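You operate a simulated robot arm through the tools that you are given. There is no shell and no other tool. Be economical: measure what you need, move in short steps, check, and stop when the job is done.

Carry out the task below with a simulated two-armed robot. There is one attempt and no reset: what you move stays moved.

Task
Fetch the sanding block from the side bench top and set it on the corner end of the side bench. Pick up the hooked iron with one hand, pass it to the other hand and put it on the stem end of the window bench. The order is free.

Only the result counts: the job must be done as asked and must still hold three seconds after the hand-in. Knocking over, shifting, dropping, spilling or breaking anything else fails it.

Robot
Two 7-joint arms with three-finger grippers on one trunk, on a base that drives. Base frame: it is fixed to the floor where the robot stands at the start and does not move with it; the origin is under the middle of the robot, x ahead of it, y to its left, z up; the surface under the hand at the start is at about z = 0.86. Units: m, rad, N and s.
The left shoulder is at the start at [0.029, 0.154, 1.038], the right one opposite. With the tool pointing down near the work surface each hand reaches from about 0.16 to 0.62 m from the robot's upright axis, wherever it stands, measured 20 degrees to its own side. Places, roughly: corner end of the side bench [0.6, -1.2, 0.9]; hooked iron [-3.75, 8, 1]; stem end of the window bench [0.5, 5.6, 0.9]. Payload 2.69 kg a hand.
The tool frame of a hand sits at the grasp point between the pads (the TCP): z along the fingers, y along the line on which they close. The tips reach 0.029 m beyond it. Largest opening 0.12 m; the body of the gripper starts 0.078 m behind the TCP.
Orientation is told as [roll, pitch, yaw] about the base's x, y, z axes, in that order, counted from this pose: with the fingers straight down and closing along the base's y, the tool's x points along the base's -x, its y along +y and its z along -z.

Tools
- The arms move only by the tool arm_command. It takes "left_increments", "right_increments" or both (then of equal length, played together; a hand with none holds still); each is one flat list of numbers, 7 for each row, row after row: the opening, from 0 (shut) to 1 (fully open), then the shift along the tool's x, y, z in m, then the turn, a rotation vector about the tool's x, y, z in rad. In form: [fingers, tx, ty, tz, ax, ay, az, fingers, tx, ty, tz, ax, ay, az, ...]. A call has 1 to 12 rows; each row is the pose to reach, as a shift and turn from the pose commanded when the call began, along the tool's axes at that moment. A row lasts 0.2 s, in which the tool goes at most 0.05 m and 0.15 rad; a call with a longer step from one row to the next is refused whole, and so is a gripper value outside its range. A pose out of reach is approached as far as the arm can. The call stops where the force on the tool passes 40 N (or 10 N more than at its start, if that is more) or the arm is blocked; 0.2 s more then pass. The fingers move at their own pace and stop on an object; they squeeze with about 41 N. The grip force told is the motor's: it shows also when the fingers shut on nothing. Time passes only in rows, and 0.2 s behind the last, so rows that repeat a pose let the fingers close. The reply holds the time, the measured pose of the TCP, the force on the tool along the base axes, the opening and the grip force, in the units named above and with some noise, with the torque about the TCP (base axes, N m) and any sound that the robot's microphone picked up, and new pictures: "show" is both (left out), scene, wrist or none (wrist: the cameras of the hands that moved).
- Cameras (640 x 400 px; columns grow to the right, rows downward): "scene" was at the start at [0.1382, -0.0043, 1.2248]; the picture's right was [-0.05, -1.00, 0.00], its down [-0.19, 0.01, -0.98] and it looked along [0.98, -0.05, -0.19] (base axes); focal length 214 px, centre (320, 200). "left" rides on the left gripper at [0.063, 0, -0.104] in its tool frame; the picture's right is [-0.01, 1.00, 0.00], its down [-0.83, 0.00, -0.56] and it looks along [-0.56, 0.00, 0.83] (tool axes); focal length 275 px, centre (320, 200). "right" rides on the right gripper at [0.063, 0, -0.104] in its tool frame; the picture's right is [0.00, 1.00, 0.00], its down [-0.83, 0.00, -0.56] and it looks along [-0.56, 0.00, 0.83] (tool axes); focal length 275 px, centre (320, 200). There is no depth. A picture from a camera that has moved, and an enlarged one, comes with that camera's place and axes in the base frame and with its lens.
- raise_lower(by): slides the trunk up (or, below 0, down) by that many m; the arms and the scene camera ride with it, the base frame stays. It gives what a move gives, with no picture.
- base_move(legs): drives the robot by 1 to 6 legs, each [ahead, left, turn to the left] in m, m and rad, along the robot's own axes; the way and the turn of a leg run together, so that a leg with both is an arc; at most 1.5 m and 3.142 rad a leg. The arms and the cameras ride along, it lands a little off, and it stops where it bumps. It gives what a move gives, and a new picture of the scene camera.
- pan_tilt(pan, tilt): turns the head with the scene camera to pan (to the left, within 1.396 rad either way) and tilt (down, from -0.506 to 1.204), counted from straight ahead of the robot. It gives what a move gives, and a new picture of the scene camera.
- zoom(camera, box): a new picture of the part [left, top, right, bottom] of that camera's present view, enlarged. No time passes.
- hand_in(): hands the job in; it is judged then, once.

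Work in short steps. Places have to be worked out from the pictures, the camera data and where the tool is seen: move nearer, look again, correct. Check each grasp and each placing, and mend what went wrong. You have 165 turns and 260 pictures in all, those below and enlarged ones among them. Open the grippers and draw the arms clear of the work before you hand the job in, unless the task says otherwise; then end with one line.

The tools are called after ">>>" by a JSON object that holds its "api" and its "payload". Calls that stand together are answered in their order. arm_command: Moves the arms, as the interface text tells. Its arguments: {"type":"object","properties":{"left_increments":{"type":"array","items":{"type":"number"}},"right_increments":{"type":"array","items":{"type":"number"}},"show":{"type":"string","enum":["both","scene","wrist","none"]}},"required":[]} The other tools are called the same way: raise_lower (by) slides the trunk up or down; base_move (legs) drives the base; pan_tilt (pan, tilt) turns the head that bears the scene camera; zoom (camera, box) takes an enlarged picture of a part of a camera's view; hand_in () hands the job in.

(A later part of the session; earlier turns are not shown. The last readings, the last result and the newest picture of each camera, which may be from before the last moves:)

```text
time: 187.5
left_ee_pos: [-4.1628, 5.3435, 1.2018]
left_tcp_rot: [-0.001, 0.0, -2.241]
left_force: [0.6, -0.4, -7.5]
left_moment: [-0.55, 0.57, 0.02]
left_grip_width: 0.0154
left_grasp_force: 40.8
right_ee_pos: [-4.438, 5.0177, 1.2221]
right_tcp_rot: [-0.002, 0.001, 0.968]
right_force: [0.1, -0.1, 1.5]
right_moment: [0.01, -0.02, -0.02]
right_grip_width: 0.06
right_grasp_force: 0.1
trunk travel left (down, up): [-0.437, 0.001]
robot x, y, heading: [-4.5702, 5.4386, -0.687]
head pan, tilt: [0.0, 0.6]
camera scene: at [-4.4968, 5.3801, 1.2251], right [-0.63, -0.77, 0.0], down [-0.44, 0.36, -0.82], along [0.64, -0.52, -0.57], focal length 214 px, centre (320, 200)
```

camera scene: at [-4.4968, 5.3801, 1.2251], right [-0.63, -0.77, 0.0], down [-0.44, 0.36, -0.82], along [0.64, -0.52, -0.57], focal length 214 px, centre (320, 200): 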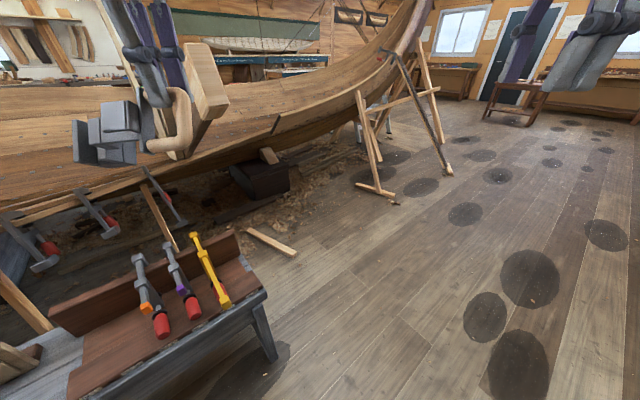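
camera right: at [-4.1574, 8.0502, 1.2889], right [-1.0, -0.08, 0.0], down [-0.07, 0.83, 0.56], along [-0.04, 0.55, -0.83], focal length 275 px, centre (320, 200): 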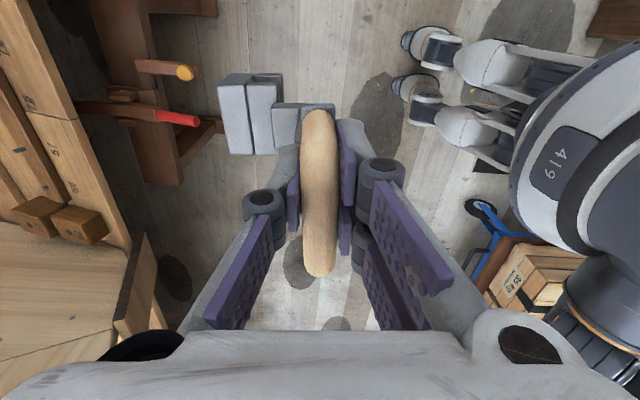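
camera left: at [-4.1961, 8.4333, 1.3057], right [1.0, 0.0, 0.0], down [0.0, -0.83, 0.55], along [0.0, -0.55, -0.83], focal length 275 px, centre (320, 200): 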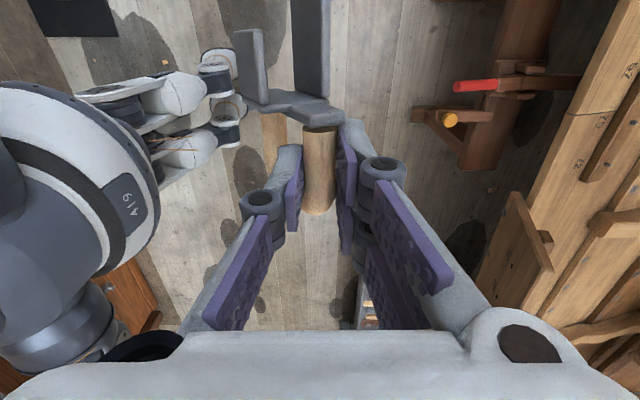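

All clamps are in place, nothing disturbed. I turn back and continue toward −y, one verified leg batch at a time.

>>> {"api": "base_move", "payload": {"legs": [[0, 0, -0.88], [1.45, -0.15, 0], [1.45, 0, 0], [1.45, 0, 0], [0.8, 0.3, 0]]}}

```text
time: 214.5
left_ee_pos: [-4.2361, -0.0407, 1.201]
left_tcp_rot: [0.0, 0.0, -3.137]
left_force: [0.1, -0.4, -7.0]
left_moment: [0.1, 0.82, 0.0]
left_grip_width: 0.0154
left_grasp_force: 41.0
right_ee_pos: [-4.6636, -0.0269, 1.2217]
right_tcp_rot: [-0.004, 0.003, 0.072]
right_force: [0.3, 0.5, 0.6]
right_moment: [0.03, 0.01, -0.03]
right_grip_width: 0.06
right_grasp_force: 0.0
trunk travel left (down, up): [-0.437, 0.001]
robot x, y, heading: [-4.4189, 0.3381, -1.582]
head pan, tilt: [0.0, 0.6]
camera scene: at [-4.4179, 0.2456, 1.2251], right [-1.0, 0.01, 0.0], down [0.01, 0.57, -0.82], along [-0.01, -0.82, -0.57], focal length 214 px, centre (320, 200)
```

scene: 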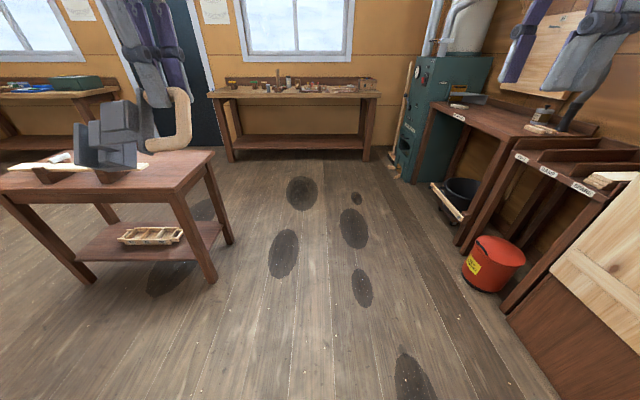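

>>> {"api": "base_move", "payload": {"legs": [[0, 0, 1.582], [1.45, 0, 0], [1.45, 0, 0], [0.4, 0, 0], [0, 0, 1.571]]}}

>>> {"api": "pan_tilt", "payload": {"pan": 0, "tilt": 0.3}}

```text
time: 238.3
left_ee_pos: [-1.278, 0.7515, 1.2006]
left_tcp_rot: [0.001, 0.002, 0.023]
left_force: [0.3, -0.2, -8.0]
left_moment: [-0.06, -0.77, -0.01]
left_grip_width: 0.0155
left_grasp_force: 41.3
right_ee_pos: [-0.8501, 0.7453, 1.2222]
right_tcp_rot: [-0.004, 0.003, -3.051]
right_force: [-0.7, -0.9, -0.6]
right_moment: [0.03, -0.01, 0.03]
right_grip_width: 0.06
right_grasp_force: 0.0
trunk travel left (down, up): [-0.437, 0.001]
robot x, y, heading: [-1.0896, 0.374, 1.576]
head pan, tilt: [0.0, 0.6]
camera scene: at [-1.0888, 0.4692, 1.2251], right [1.0, 0.01, 0.0], down [0.0, -0.57, -0.82], along [-0.01, 0.82, -0.57], focal length 214 px, centre (320, 200)
```

scene: 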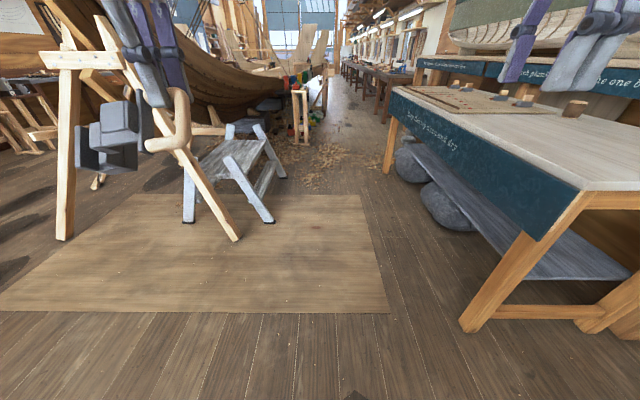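

```text
time: 239.2
left_ee_pos: [-1.2765, 0.7517, 1.2012]
left_tcp_rot: [-0.001, 0.0, 0.023]
left_force: [1.3, -0.7, -7.6]
left_moment: [-0.08, -0.77, 0.01]
left_grip_width: 0.0155
left_grasp_force: 41.0
right_ee_pos: [-0.8504, 0.7457, 1.222]
right_tcp_rot: [-0.005, 0.003, -3.052]
right_force: [0.0, -0.1, -0.4]
right_moment: [0.0, -0.02, 0.01]
right_grip_width: 0.0599
right_grasp_force: 0.1
trunk travel left (down, up): [-0.437, 0.001]
robot x, y, heading: [-1.0885, 0.3762, 1.577]
head pan, tilt: [0.0, 0.3]
camera scene: at [-1.0888, 0.4742, 1.2525], right [1.0, 0.01, 0.0], down [0.0, -0.3, -0.95], along [-0.01, 0.95, -0.3], focal length 214 px, centre (320, 200)
```

scene: 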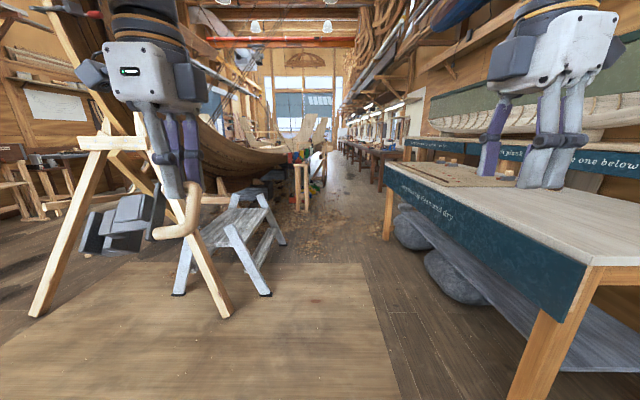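

Corridor: stool at x≈−1.54, table edge at x≈−0.4. I go up at x≈−0.95.

>>> {"api": "base_move", "payload": {"legs": [[1.3, -0.14, 0], [1.2, -0.02, 0]]}}

```text
time: 251.3
left_ee_pos: [-1.0745, 3.2355, 1.2013]
left_tcp_rot: [-0.001, -0.002, 0.006]
left_force: [-0.7, 0.5, -8.4]
left_moment: [-0.13, -0.76, 0.03]
left_grip_width: 0.0152
left_grasp_force: 40.9
right_ee_pos: [-0.6472, 3.2243, 1.2223]
right_tcp_rot: [-0.004, 0.002, -3.067]
right_force: [0.7, -0.3, 0.4]
right_moment: [-0.01, 0.03, 0.01]
right_grip_width: 0.0598
right_grasp_force: 0.1
trunk travel left (down, up): [-0.437, 0.001]
robot x, y, heading: [-0.8922, 2.8603, 1.563]
head pan, tilt: [0.0, 0.3]
camera scene: at [-0.8902, 2.9568, 1.2526], right [1.0, -0.01, 0.0], down [0.0, -0.3, -0.96], along [0.01, 0.96, -0.3], focal length 214 px, centre (320, 200)
```

scene: 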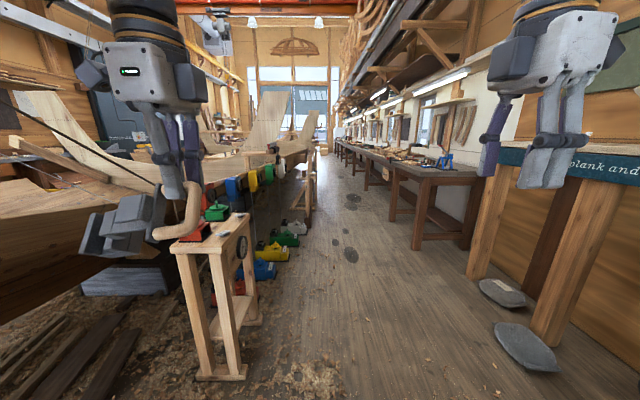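

The window bench's near (stem) end is at y≈5.05, front x≈0.15. I steer right of the tin post, go up to y≈5.3 and turn to face the bench.

>>> {"api": "base_move", "payload": {"legs": [[0.1, -0.3, 0], [1.3, -0.02, 0], [1.0, 0, 0], [0, 0, -1.563]]}}

>>> {"api": "pan_tilt", "payload": {"pan": 0.15, "tilt": 0.35}}

```text
time: 268.9
left_ee_pos: [-0.2426, 5.4464, 1.2015]
left_tcp_rot: [0.0, 0.001, -1.526]
left_force: [0.4, -0.3, -8.0]
left_moment: [-0.77, 0.1, 0.01]
left_grip_width: 0.0154
left_grasp_force: 41.3
right_ee_pos: [-0.2372, 5.0186, 1.2216]
right_tcp_rot: [-0.004, 0.001, 1.684]
right_force: [0.2, -0.1, 0.1]
right_moment: [-0.01, 0.0, 0.01]
right_grip_width: 0.0599
right_grasp_force: 0.1
trunk travel left (down, up): [-0.437, 0.001]
robot x, y, heading: [-0.6128, 5.2479, 0.034]
head pan, tilt: [0.0, 0.3]
camera scene: at [-0.5141, 5.2534, 1.2526], right [0.03, -1.0, 0.0], down [-0.3, -0.01, -0.96], along [0.95, 0.03, -0.3], focal length 214 px, centre (320, 200)
```

scene: 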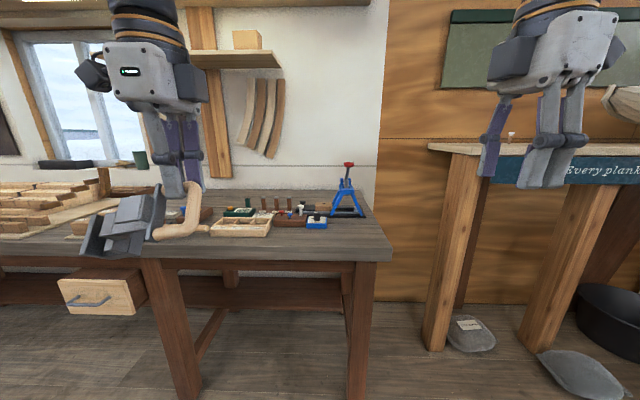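

```text
time: 269.6
left_ee_pos: [-0.2422, 5.446, 1.2017]
left_tcp_rot: [-0.001, 0.001, -1.525]
left_force: [-0.4, 0.3, -8.0]
left_moment: [-0.72, 0.04, -0.03]
left_grip_width: 0.0152
left_grasp_force: 40.9
right_ee_pos: [-0.2382, 5.02, 1.2234]
right_tcp_rot: [-0.004, 0.002, 1.684]
right_force: [-0.5, -0.6, -0.9]
right_moment: [-0.03, -0.02, 0.01]
right_grip_width: 0.06
right_grasp_force: 0.1
trunk travel left (down, up): [-0.437, 0.001]
robot x, y, heading: [-0.6129, 5.2481, 0.024]
head pan, tilt: [0.15, 0.351]
camera scene: at [-0.5158, 5.2672, 1.2479], right [0.18, -0.98, 0.0], down [-0.34, -0.06, -0.94], along [0.92, 0.17, -0.34], focal length 214 px, centre (320, 200)
```

scene: 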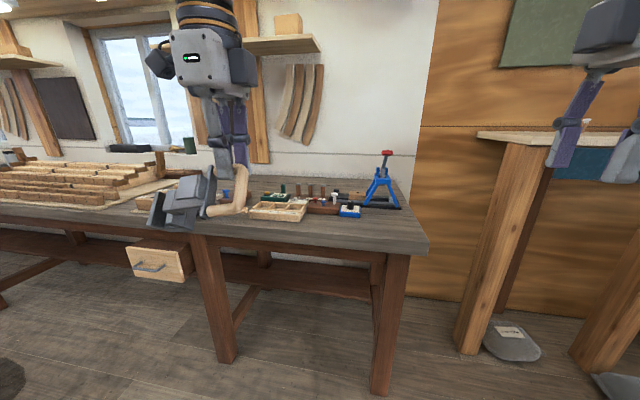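

>>> {"api": "zoom", "payload": {"camera": "scene", "box": [180, 150, 440, 270]}}

```text
2.46 times, centred on (310, 210) of scene
camera zoom: at [-0.5158, 5.2672, 1.2479], right [0.18, -0.98, 0.0], down [-0.34, -0.06, -0.94], along [0.92, 0.17, -0.34], focal length 528 px, centre (345, 175)
```

zoom: 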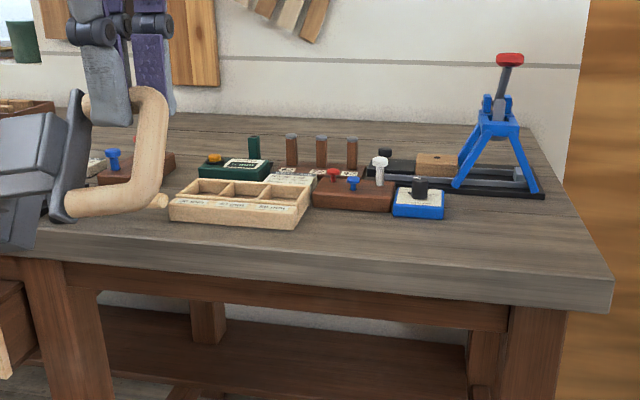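

The front of the bench at y≈5.08–5.3, x≈0.15–0.3 is free. I move the base to about (−0.31, 5.0) for the left hand to place there.

>>> {"api": "base_move", "payload": {"legs": [[0.28, -0.25, -0.024]]}}

>>> {"api": "pan_tilt", "payload": {"pan": 0.35, "tilt": 0.6}}

```text
time: 272.1
left_ee_pos: [0.0476, 5.1901, 1.2007]
left_tcp_rot: [0.0, 0.001, -1.558]
left_force: [0.4, 0.2, -7.7]
left_moment: [-0.77, 0.11, -0.01]
left_grip_width: 0.0153
left_grasp_force: 42.0
right_ee_pos: [0.0389, 4.7631, 1.2214]
right_tcp_rot: [-0.004, 0.001, 1.653]
right_force: [0.0, 1.1, 0.0]
right_moment: [0.01, 0.02, -0.02]
right_grip_width: 0.0599
right_grasp_force: 0.0
trunk travel left (down, up): [-0.437, 0.001]
robot x, y, heading: [-0.3288, 5.0044, -0.002]
head pan, tilt: [0.15, 0.351]
camera scene: at [-0.2316, 5.0197, 1.2479], right [0.15, -0.99, 0.0], down [-0.34, -0.05, -0.94], along [0.93, 0.14, -0.34], focal length 214 px, centre (320, 200)
```

scene: 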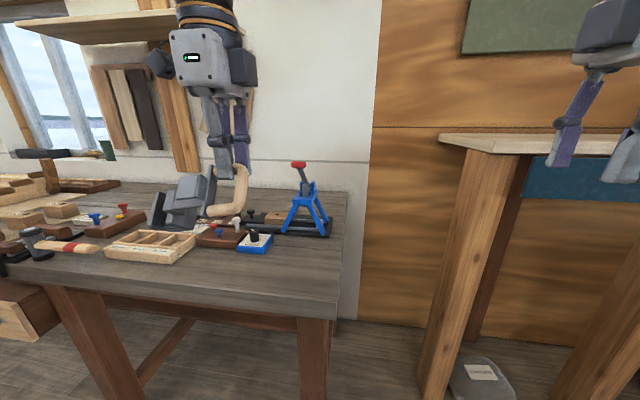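

```text
time: 272.9
left_ee_pos: [0.0473, 5.1908, 1.201]
left_tcp_rot: [-0.002, -0.001, -1.556]
left_force: [-0.5, 0.5, -8.6]
left_moment: [-0.78, 0.05, 0.03]
left_grip_width: 0.0155
left_grasp_force: 41.2
right_ee_pos: [0.0377, 4.7625, 1.2229]
right_tcp_rot: [-0.004, 0.002, 1.653]
right_force: [0.4, -0.3, -0.2]
right_moment: [-0.01, -0.01, -0.02]
right_grip_width: 0.0599
right_grasp_force: 0.0
trunk travel left (down, up): [-0.437, 0.001]
robot x, y, heading: [-0.3322, 5.008, -0.004]
head pan, tilt: [0.351, 0.6]
camera scene: at [-0.2408, 5.0364, 1.2251], right [0.34, -0.94, 0.0], down [-0.53, -0.19, -0.83], along [0.78, 0.28, -0.56], focal length 214 px, centre (320, 200)
```

scene: 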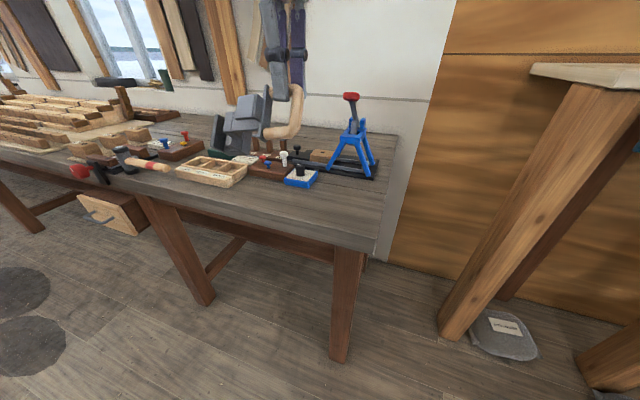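

COM reading shows ~0.8 kg, 0.1 m toward the claw. I move above (0.22, 5.12), tilting the hand −0.2 rad so the claw will also touch the bench, staying high first.

>>> {"api": "arm_command", "payload": {"left_increments": [0, -0.017, 0.042, 0.02, 0, -0.05, 0, 0, -0.034, 0.085, 0.04, 0, -0.1, 0, 0, -0.052, 0.128, 0.06, 0, -0.15, 0, 0, -0.07, 0.17, 0.08, 0, -0.2, 0]}}

>>> {"api": "zoom", "payload": {"camera": "scene", "box": [180, 70, 420, 260]}}

```text
refused: row 2 steps farther than a row can; nothing moved
```

```text
2.11 times, centred on (300, 165) of scene
camera zoom: at [-0.2408, 5.0364, 1.2251], right [0.34, -0.94, 0.0], down [-0.53, -0.19, -0.83], along [0.78, 0.28, -0.56], focal length 452 px, centre (362, 274)
```

zoom: 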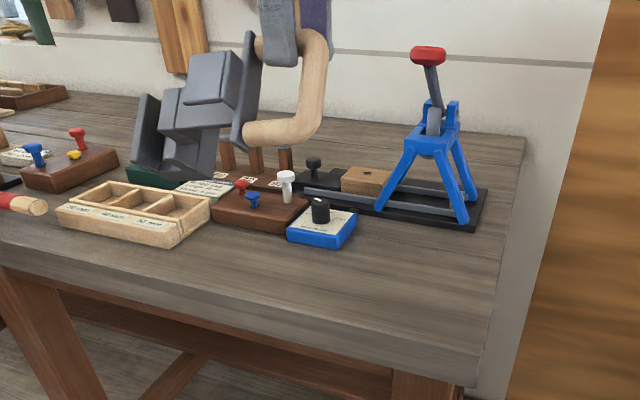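

>>> {"api": "arm_command", "payload": {"left_increments": [0, -0.014, 0.034, 0.016, 0, -0.04, 0, 0, -0.028, 0.068, 0.032, 0, -0.08, 0, 0, -0.042, 0.102, 0.048, 0, -0.12, 0, 0, -0.056, 0.136, 0.064, 0, -0.16, 0, 0, -0.07, 0.17, 0.08, 0, -0.2, 0]}}

>>> {"api": "zoom", "payload": {"camera": "scene", "box": [180, 70, 420, 260]}}

```text
time: 274.1
left_ee_pos: [0.1766, 5.1315, 1.1109]
left_tcp_rot: [-0.004, -0.201, -1.557]
left_force: [-0.2, -0.1, -8.6]
left_moment: [-0.64, 0.08, 0.02]
left_grip_width: 0.0154
left_grasp_force: 41.4
left hand out of reach, approached as far as the arm can: row 4, 5
right_ee_pos: [0.0398, 4.7641, 1.2216]
right_tcp_rot: [-0.002, 0.001, 1.652]
right_force: [0.2, 0.9, 0.1]
right_moment: [0.01, 0.03, -0.01]
right_grip_width: 0.06
right_grasp_force: 0.1
trunk travel left (down, up): [-0.437, 0.001]
robot x, y, heading: [-0.3299, 5.0056, -0.003]
head pan, tilt: [0.351, 0.6]
camera scene: at [-0.2395, 5.0367, 1.2249], right [0.34, -0.94, 0.0], down [-0.53, -0.19, -0.82], along [0.77, 0.28, -0.57], focal length 214 px, centre (320, 200)
camera left: at [0.1742, 5.2126, 1.1989], right [1.0, 0.01, 0.0], down [0.01, -0.7, 0.71], along [0.0, -0.71, -0.7], focal length 275 px, centre (320, 200)
```

scene: 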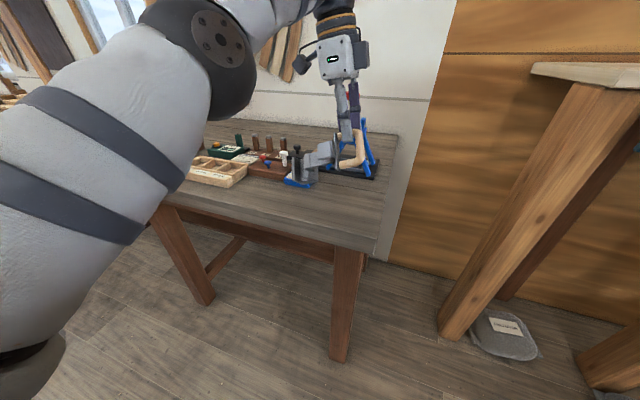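
left: 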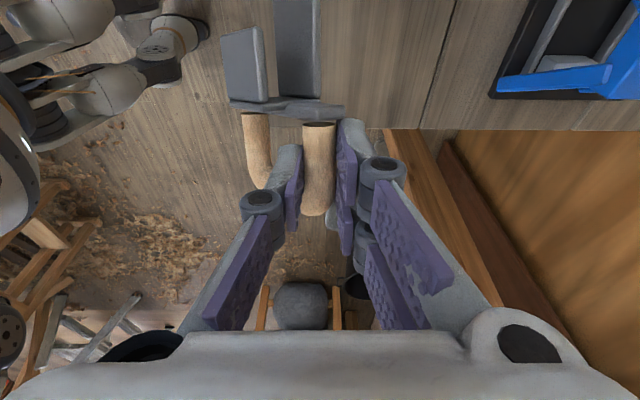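

```text
2.11 times, centred on (300, 165) of scene
camera zoom: at [-0.2395, 5.0367, 1.2249], right [0.34, -0.94, 0.0], down [-0.53, -0.19, -0.82], along [0.77, 0.28, -0.57], focal length 452 px, centre (362, 274)
```

zoom: 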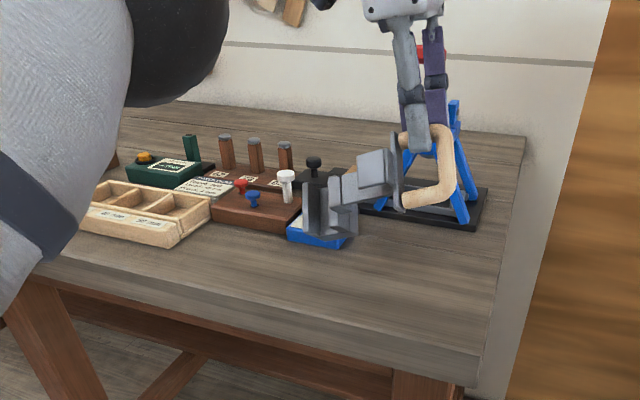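

The lower handle leg hangs ~34° off (iron rolled about the gripped leg). I rotate the hand about its tool x by −0.59 so the handle plane becomes vertical.

>>> {"api": "arm_command", "payload": {"left_increments": [0, 0, 0, 0, -0.12, 0, 0, 0, 0, 0, 0, -0.24, 0, 0, 0, 0, 0, 0, -0.36, 0, 0, 0, 0, 0, 0, -0.48, 0, 0, 0, 0, 0, 0, -0.59, 0, 0]}}

>>> {"api": "zoom", "payload": {"camera": "scene", "box": [180, 70, 420, 260]}}

```text
time: 275.3
left_ee_pos: [0.1732, 5.1321, 1.1106]
left_tcp_rot: [0.588, -0.202, -1.557]
left_force: [-0.1, 0.0, -8.4]
left_moment: [-0.64, 0.38, 0.0]
left_grip_width: 0.0154
left_grasp_force: 41.0
right_ee_pos: [0.0386, 4.762, 1.2231]
right_tcp_rot: [-0.005, 0.001, 1.654]
right_force: [0.0, 0.2, 0.6]
right_moment: [-0.01, -0.04, 0.03]
right_grip_width: 0.0603
right_grasp_force: 0.1
trunk travel left (down, up): [-0.437, 0.001]
robot x, y, heading: [-0.3298, 5.0093, -0.001]
head pan, tilt: [0.351, 0.6]
camera scene: at [-0.2409, 5.0363, 1.2251], right [0.34, -0.94, 0.0], down [-0.53, -0.19, -0.82], along [0.78, 0.28, -0.57], focal length 214 px, centre (320, 200)
camera left: at [0.1148, 5.211, 1.1816], right [0.83, 0.12, 0.54], down [-0.3, -0.73, 0.62], along [0.47, -0.68, -0.57], focal length 275 px, centre (320, 200)
```

scene: 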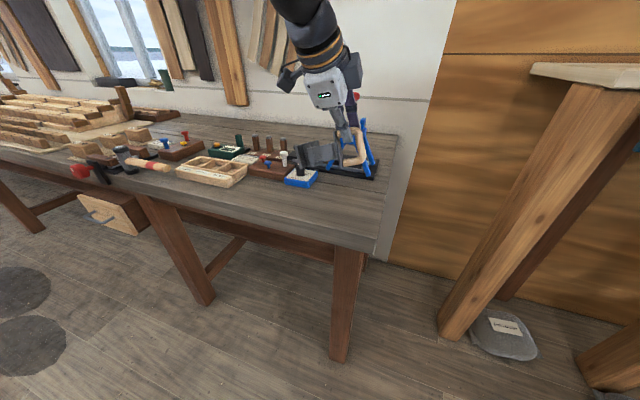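
left: 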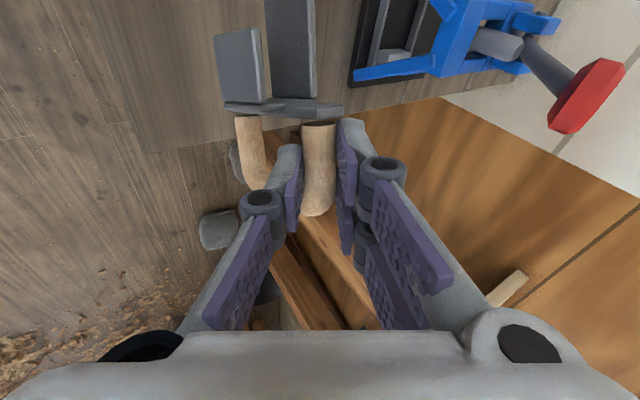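

```text
2.11 times, centred on (300, 165) of scene
camera zoom: at [-0.2409, 5.0363, 1.2251], right [0.34, -0.94, 0.0], down [-0.53, -0.19, -0.82], along [0.78, 0.28, -0.57], focal length 452 px, centre (362, 274)
```

zoom: 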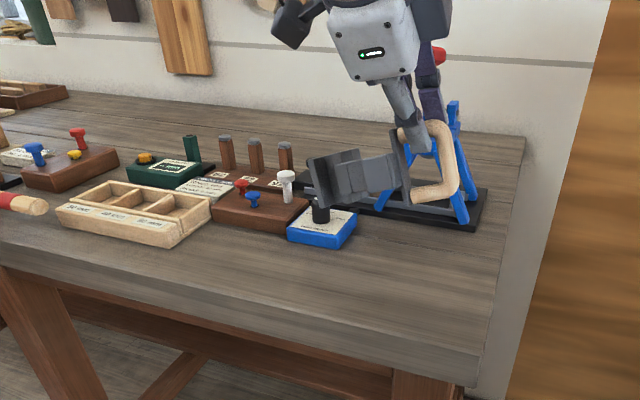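

The handle plane is vertical now. I shift 5 cm in +x and lower 13 cm toward the bench.

>>> {"api": "arm_command", "payload": {"left_increments": [0, 0.003, -0.0075, 0.034, 0, 0, 0, 0, 0.006, -0.015, 0.068, 0, 0, 0, 0, 0.01, -0.0225, 0.102, 0, 0, 0, 0, 0.013, -0.03, 0.136, 0, 0, 0]}}

>>> {"api": "zoom", "payload": {"camera": "scene", "box": [220, 110, 420, 260]}}

```text
time: 276.2
left_ee_pos: [0.22, 5.1099, 1.0128]
left_tcp_rot: [0.613, -0.216, -1.578]
left_force: [-3.9, -19.4, 10.1]
left_moment: [-0.25, -0.08, -0.23]
left_grip_width: 0.0154
left_grasp_force: 41.2
right_ee_pos: [0.0367, 4.7599, 1.2215]
right_tcp_rot: [-0.003, -0.001, 1.649]
right_force: [0.5, 0.5, -0.3]
right_moment: [-0.08, 0.06, -0.02]
right_grip_width: 0.06
right_grasp_force: 0.0
trunk travel left (down, up): [-0.437, 0.001]
robot x, y, heading: [-0.3261, 5.0076, -0.008]
head pan, tilt: [0.351, 0.6]
stopped in row 4 (left hand): the force on the tool passed its limit at 51 N (the readings are from after the stop); the commanded pose is now the measured one
camera scene: at [-0.2412, 5.0342, 1.225], right [0.34, -0.94, 0.0], down [-0.53, -0.19, -0.82], along [0.78, 0.28, -0.57], focal length 214 px, centre (320, 200)
camera left: at [0.1599, 5.1907, 1.0815], right [0.82, 0.11, 0.56], down [-0.33, -0.71, 0.62], along [0.47, -0.69, -0.55], focal length 275 px, centre (320, 200)
```

scene: 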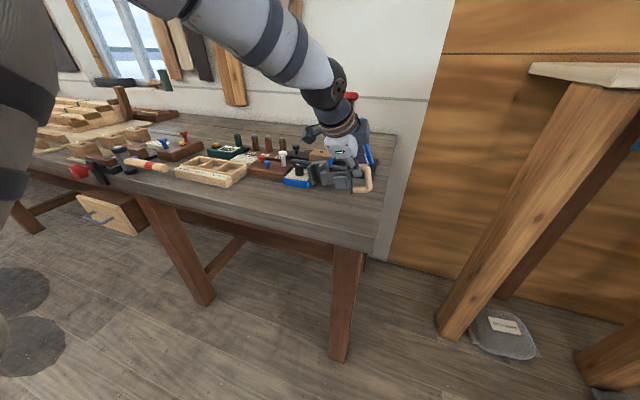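
left: 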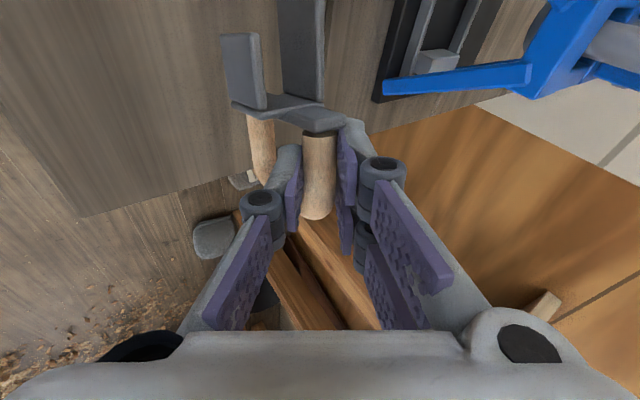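

```text
2.67 times, centred on (320, 185) of scene
camera zoom: at [-0.2412, 5.0342, 1.225], right [0.34, -0.94, 0.0], down [-0.53, -0.19, -0.82], along [0.78, 0.28, -0.57], focal length 572 px, centre (320, 240)
```

zoom: 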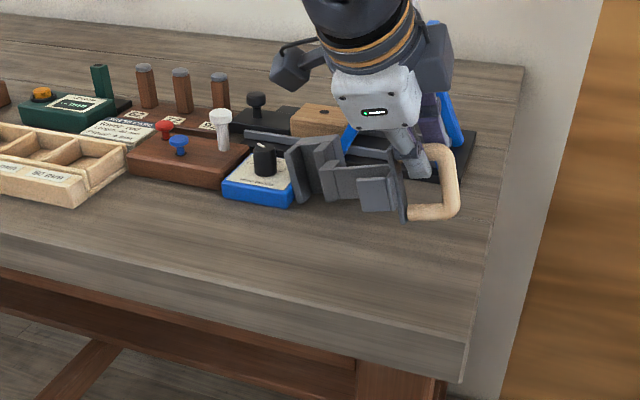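

Contact came early, likely the claw against the blue box's knob. I raise straight up at once and inspect.

>>> {"api": "arm_command", "payload": {"left_increments": [0, -0.004, 0.011, -0.018, 0, 0, 0, 0, -0.01, 0.025, -0.04, 0, 0, 0, 0, -0.016, 0.04, -0.06, 0, 0, 0]}}

>>> {"api": "zoom", "payload": {"camera": "scene", "box": [220, 110, 420, 260]}}

```text
time: 277.0
left_ee_pos: [0.2151, 5.1177, 1.0829]
left_tcp_rot: [0.603, -0.211, -1.57]
left_force: [0.1, 0.2, -7.4]
left_moment: [-0.66, 0.31, 0.0]
left_grip_width: 0.0152
left_grasp_force: 40.7
right_ee_pos: [0.0381, 4.7619, 1.2237]
right_tcp_rot: [-0.004, 0.0, 1.651]
right_force: [-0.2, 0.2, 0.7]
right_moment: [-0.03, 0.0, 0.02]
right_grip_width: 0.06
right_grasp_force: 0.1
trunk travel left (down, up): [-0.437, 0.001]
robot x, y, heading: [-0.3288, 5.0014, -0.001]
head pan, tilt: [0.351, 0.6]
camera scene: at [-0.2411, 5.0359, 1.2251], right [0.34, -0.94, 0.0], down [-0.53, -0.19, -0.82], along [0.78, 0.28, -0.57], focal length 214 px, centre (320, 200)
camera left: at [0.1562, 5.197, 1.153], right [0.82, 0.11, 0.56], down [-0.32, -0.72, 0.62], along [0.47, -0.69, -0.55], focal length 275 px, centre (320, 200)
```

scene: 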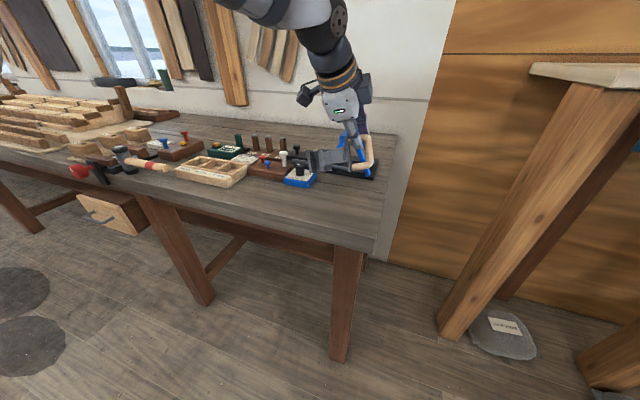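
left: 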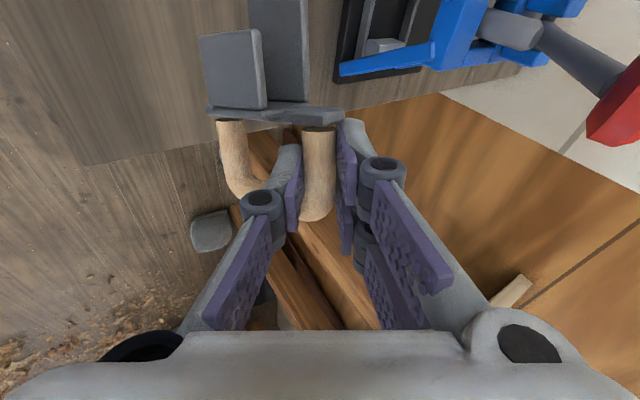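

```text
2.67 times, centred on (320, 185) of scene
camera zoom: at [-0.2411, 5.0359, 1.2251], right [0.34, -0.94, 0.0], down [-0.53, -0.19, -0.82], along [0.78, 0.28, -0.57], focal length 572 px, centre (320, 240)
```

zoom: 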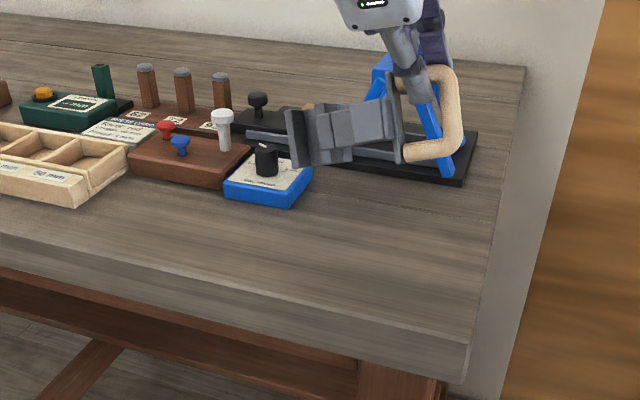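

Box unmoved; the claw hangs ~6 cm lower than the handle and touched the bench first. I level the iron by rotating +0.36 about base x and shift slightly away from the blue box.

>>> {"api": "arm_command", "payload": {"left_increments": [0, -0.008, -0.004, -0.001, -0.002, 0.098, 0.067, 0, -0.016, -0.008, -0.001, -0.003, 0.197, 0.133, 0, -0.0245, -0.011, -0.002, -0.005, 0.295, 0.2]}}

>>> {"api": "zoom", "payload": {"camera": "scene", "box": [220, 110, 420, 260]}}

```text
time: 277.8
left_ee_pos: [0.208, 5.09, 1.0824]
left_tcp_rot: [0.612, 0.147, -1.567]
left_force: [-0.2, -1.0, -8.2]
left_moment: [-0.82, 0.3, -0.01]
left_grip_width: 0.0151
left_grasp_force: 41.0
right_ee_pos: [0.0379, 4.7607, 1.2222]
right_tcp_rot: [-0.004, -0.001, 1.652]
right_force: [-0.3, 0.3, -0.5]
right_moment: [0.01, -0.07, 0.04]
right_grip_width: 0.0601
right_grasp_force: 0.1
trunk travel left (down, up): [-0.437, 0.001]
robot x, y, heading: [-0.3285, 5.004, -0.007]
head pan, tilt: [0.351, 0.6]
camera scene: at [-0.24, 5.0341, 1.2263], right [0.33, -0.94, 0.0], down [-0.52, -0.18, -0.83], along [0.79, 0.27, -0.55], focal length 214 px, centre (320, 200)
camera left: at [0.1474, 5.1391, 1.1753], right [0.82, -0.08, 0.57], down [-0.32, -0.89, 0.33], along [0.48, -0.45, -0.76], focal length 275 px, centre (320, 200)
```

scene: 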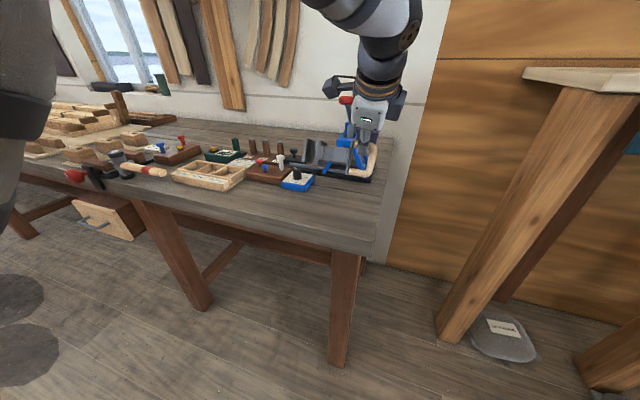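
left: 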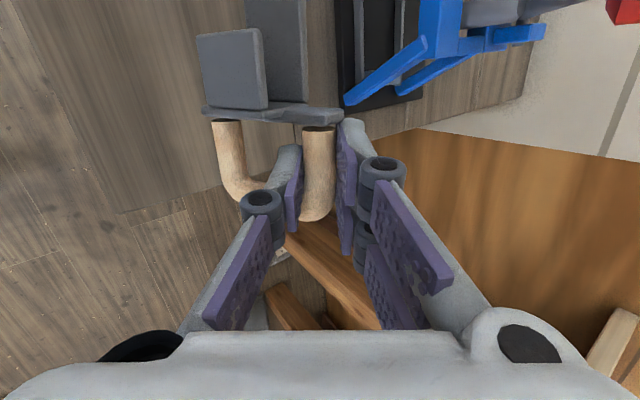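

```text
2.67 times, centred on (320, 185) of scene
camera zoom: at [-0.24, 5.0341, 1.2263], right [0.33, -0.94, 0.0], down [-0.52, -0.18, -0.83], along [0.79, 0.27, -0.55], focal length 572 px, centre (320, 240)
```

zoom: 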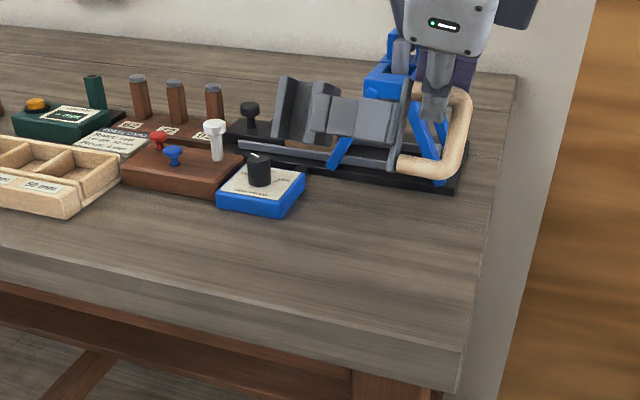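

Now roughly level. I lower straight down 10.5 cm first.

>>> {"api": "arm_command", "payload": {"left_increments": [0, -0.0055, -0.02, 0.0285, 0, 0, 0, 0, -0.011, -0.04, 0.057, 0, 0, 0, 0, -0.0145, -0.053, 0.076, 0, 0, 0, 0, -0.016, -0.06, 0.0857, 0, 0, 0]}}

>>> {"api": "zoom", "payload": {"camera": "scene", "box": [220, 110, 420, 260]}}

```text
time: 278.8
left_ee_pos: [0.2073, 5.0863, 0.9805]
left_tcp_rot: [0.615, 0.144, -1.57]
left_force: [-9.2, -10.7, 7.5]
left_moment: [0.24, -0.16, 0.68]
left_grip_width: 0.0153
left_grasp_force: 41.9
right_ee_pos: [0.0361, 4.7613, 1.223]
right_tcp_rot: [-0.006, 0.001, 1.652]
right_force: [0.5, 0.8, -0.9]
right_moment: [0.01, 0.02, 0.0]
right_grip_width: 0.0601
right_grasp_force: 0.2
trunk travel left (down, up): [-0.437, 0.001]
robot x, y, heading: [-0.3289, 5.0013, -0.005]
head pan, tilt: [0.351, 0.6]
camera scene: at [-0.2424, 5.0342, 1.2253], right [0.34, -0.94, 0.0], down [-0.53, -0.19, -0.83], along [0.78, 0.28, -0.56], focal length 214 px, centre (320, 200)
camera left: at [0.1467, 5.1365, 1.0729], right [0.82, -0.09, 0.57], down [-0.32, -0.89, 0.33], along [0.48, -0.45, -0.75], focal length 275 px, centre (320, 200)
```

scene: 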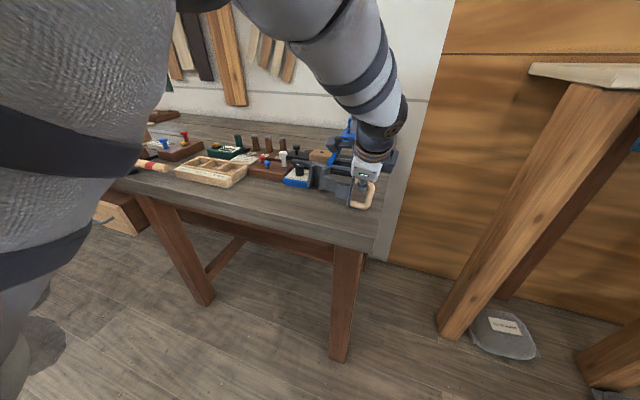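
left: 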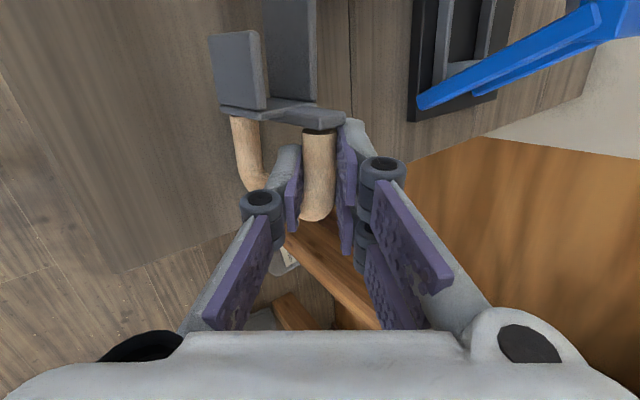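

```text
2.67 times, centred on (320, 185) of scene
camera zoom: at [-0.2424, 5.0342, 1.2253], right [0.34, -0.94, 0.0], down [-0.53, -0.19, -0.83], along [0.78, 0.28, -0.56], focal length 572 px, centre (320, 240)
```

zoom: 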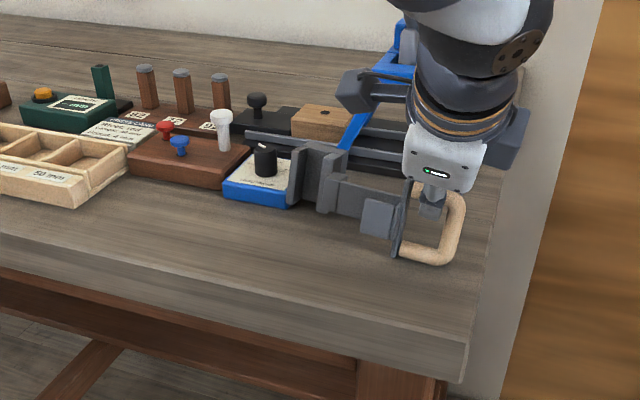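

Contact here includes a sideways push, as the claw is next to the blue box (bench top is actually ≈0.90). I lift 2.5 cm and shift 4.5 cm toward −x.

>>> {"api": "arm_command", "payload": {"left_increments": [0, 0.004, 0.014, -0.0204, 0, 0, 0, 0, 0.004, -0.004, -0.033, 0, 0, 0, 0, 0.004, -0.023, -0.0464, 0, 0, 0]}}

>>> {"api": "zoom", "payload": {"camera": "scene", "box": [220, 110, 420, 260]}}

>>> {"api": "zoom", "payload": {"camera": "left", "box": [120, 0, 440, 200]}}

```text
time: 279.6
left_ee_pos: [0.1614, 5.0929, 0.9976]
left_tcp_rot: [0.597, 0.142, -1.565]
left_force: [-0.4, 0.1, -7.5]
left_moment: [-0.79, 0.35, -0.02]
left_grip_width: 0.0147
left_grasp_force: 41.3
right_ee_pos: [0.0379, 4.7624, 1.2211]
right_tcp_rot: [-0.002, 0.002, 1.651]
right_force: [-0.2, 0.7, 0.4]
right_moment: [-0.03, -0.05, 0.01]
right_grip_width: 0.0599
right_grasp_force: 0.1
trunk travel left (down, up): [-0.437, 0.001]
robot x, y, heading: [-0.3299, 5.0067, -0.005]
head pan, tilt: [0.351, 0.6]
camera scene: at [-0.2392, 5.0431, 1.243], right [0.4, -0.91, 0.0], down [-0.35, -0.16, -0.92], along [0.84, 0.37, -0.39], focal length 214 px, centre (320, 200)
camera left: at [0.1028, 5.1433, 1.0915], right [0.83, -0.08, 0.56], down [-0.31, -0.89, 0.34], along [0.47, -0.45, -0.76], focal length 275 px, centre (320, 200)
```

scene: 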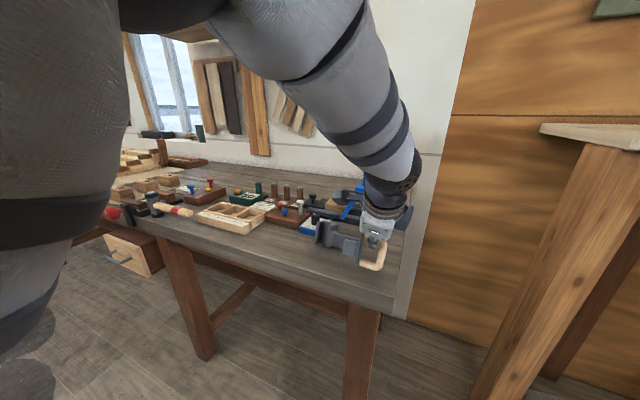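
left: 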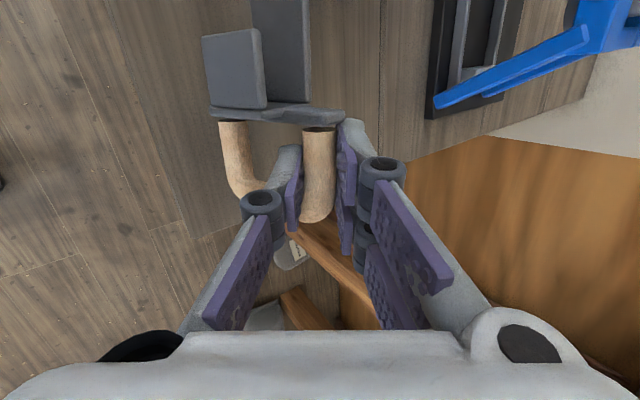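

```text
2.67 times, centred on (320, 185) of scene
camera zoom: at [-0.2392, 5.0431, 1.243], right [0.4, -0.91, 0.0], down [-0.35, -0.16, -0.92], along [0.84, 0.37, -0.39], focal length 572 px, centre (320, 240)
```

zoom: 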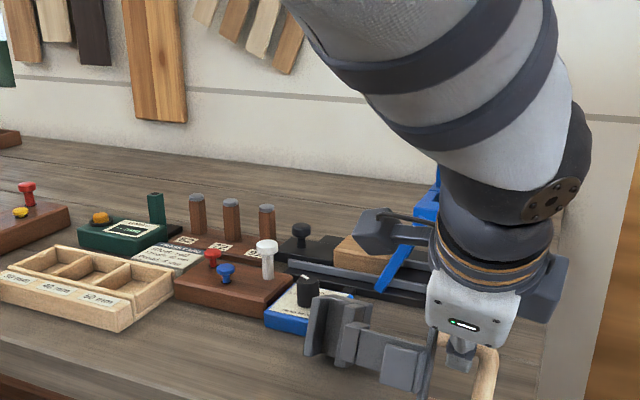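

```text
2.00 times, centred on (280, 100) of left
camera zoom: at [0.1028, 5.1433, 1.0915], right [0.83, -0.08, 0.56], down [-0.31, -0.89, 0.34], along [0.47, -0.45, -0.76], focal length 551 px, centre (400, 400)
```

zoom: 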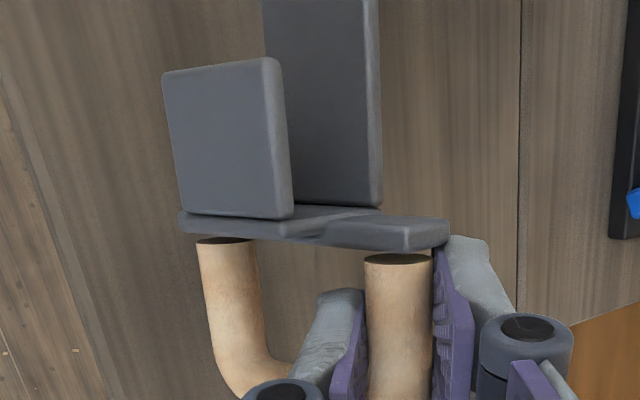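

Iron now stands clear of the blue box, over the bench. I lower gently about 2 cm in small steps.

>>> {"api": "arm_command", "payload": {"left_increments": [0, -0.001, -0.0045, 0.0065, 0, 0, 0, 0, -0.002, -0.009, 0.013, 0, 0, 0, 0, -0.003, -0.0115, 0.0163, 0, 0, 0, 0, -0.003, -0.014, 0.0195, 0, 0, 0]}}

>>> {"api": "zoom", "payload": {"camera": "scene", "box": [270, 180, 430, 300]}}

```text
time: 280.6
left_ee_pos: [0.1623, 5.0913, 0.9797]
left_tcp_rot: [0.611, 0.14, -1.564]
left_force: [-2.9, 0.0, 6.1]
left_moment: [0.06, 0.02, 0.22]
left_grip_width: 0.0152
left_grasp_force: 40.5
right_ee_pos: [0.0361, 4.7614, 1.2222]
right_tcp_rot: [-0.005, 0.001, 1.651]
right_force: [-0.3, 0.1, 0.1]
right_moment: [-0.01, -0.03, 0.01]
right_grip_width: 0.0602
right_grasp_force: 0.0
trunk travel left (down, up): [-0.437, 0.001]
robot x, y, heading: [-0.3317, 5.0044, -0.0]
head pan, tilt: [0.351, 0.6]
camera scene: at [-0.2382, 5.0375, 1.2445], right [0.34, -0.94, 0.0], down [-0.36, -0.13, -0.93], along [0.87, 0.32, -0.38], focal length 214 px, centre (320, 200)
camera left: at [0.1006, 5.1416, 1.072], right [0.82, -0.08, 0.57], down [-0.32, -0.89, 0.33], along [0.48, -0.45, -0.75], focal length 275 px, centre (320, 200)
```

scene: 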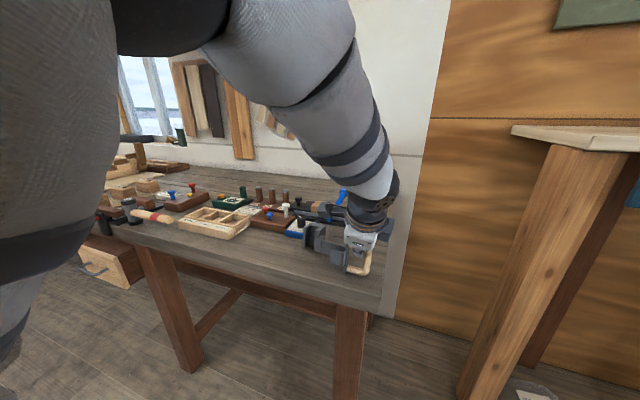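
left: 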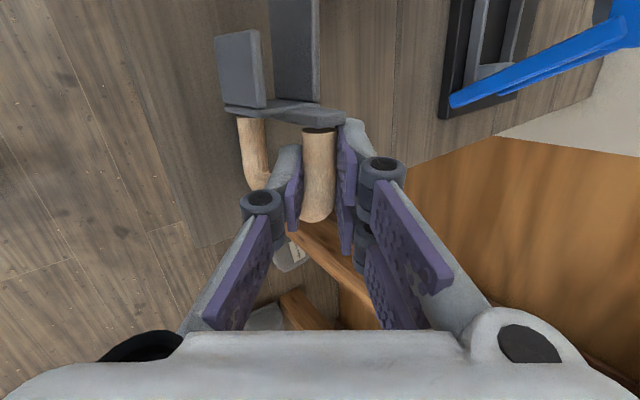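

```text
3.33 times, centred on (350, 240) of scene
camera zoom: at [-0.2382, 5.0375, 1.2445], right [0.34, -0.94, 0.0], down [-0.36, -0.13, -0.93], along [0.87, 0.32, -0.38], focal length 715 px, centre (220, 67)
```

zoom: 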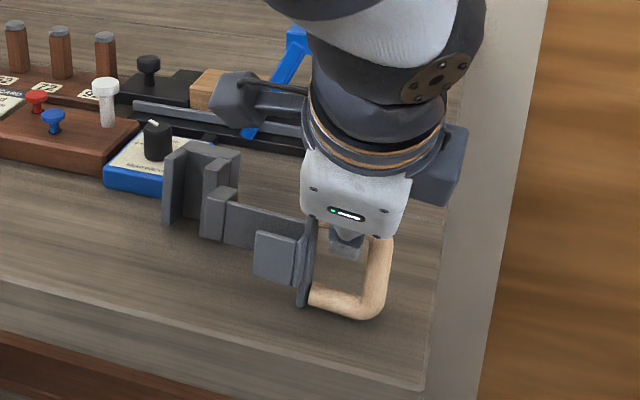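

Lateral forces have vanished and both ends carry the load: the iron rests on the bench. I open the fingers a little and watch.

>>> {"api": "arm_command", "payload": {"left_increments": [0.2, 0, 0, 0, 0, 0, 0, 0.3, 0, 0, 0, 0, 0, 0, 0.35, 0, 0, 0, 0, 0, 0]}}

>>> {"api": "zoom", "payload": {"camera": "scene", "box": [270, 180, 430, 300]}}

```text
time: 281.4
left_ee_pos: [0.1614, 5.0918, 0.9784]
left_tcp_rot: [0.608, 0.142, -1.565]
left_force: [0.2, -0.5, -0.4]
left_moment: [0.03, -0.01, -0.04]
left_grip_width: 0.0421
left_grasp_force: 0.1
right_ee_pos: [0.0376, 4.7608, 1.2228]
right_tcp_rot: [-0.002, 0.002, 1.65]
right_force: [0.5, -0.4, 0.0]
right_moment: [-0.01, 0.02, -0.01]
right_grip_width: 0.0597
right_grasp_force: 0.0
trunk travel left (down, up): [-0.437, 0.001]
robot x, y, heading: [-0.3294, 5.0032, 0.001]
head pan, tilt: [0.351, 0.6]
camera scene: at [-0.2374, 5.0374, 1.2444], right [0.34, -0.94, 0.0], down [-0.36, -0.13, -0.93], along [0.87, 0.32, -0.38], focal length 214 px, centre (320, 200)
camera left: at [0.101, 5.141, 1.0711], right [0.82, -0.08, 0.56], down [-0.32, -0.89, 0.33], along [0.47, -0.45, -0.76], focal length 275 px, centre (320, 200)
```

scene: 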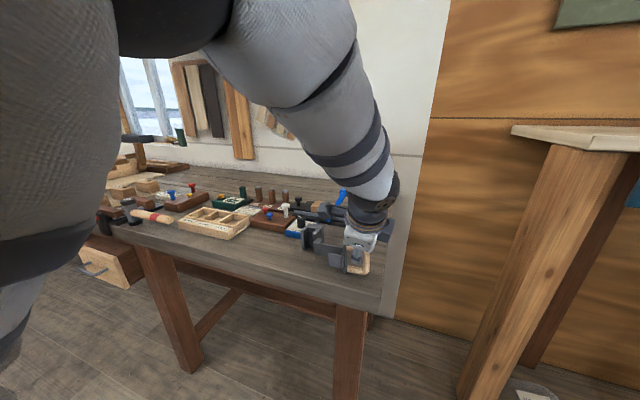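
left: 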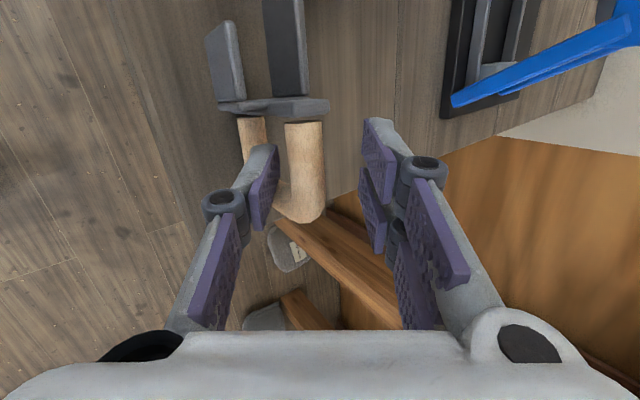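

```text
3.33 times, centred on (350, 240) of scene
camera zoom: at [-0.2374, 5.0374, 1.2444], right [0.34, -0.94, 0.0], down [-0.36, -0.13, -0.93], along [0.87, 0.32, -0.38], focal length 715 px, centre (220, 67)
```

zoom: 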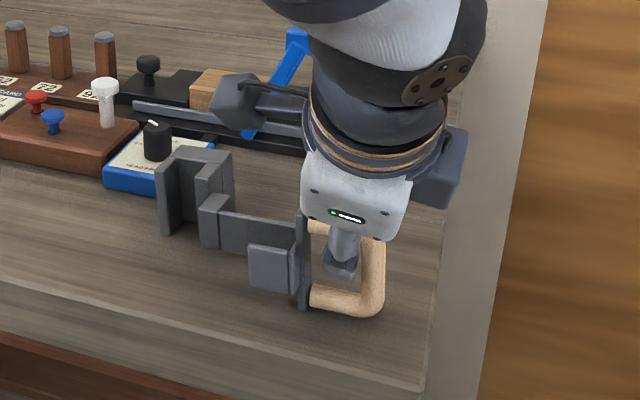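

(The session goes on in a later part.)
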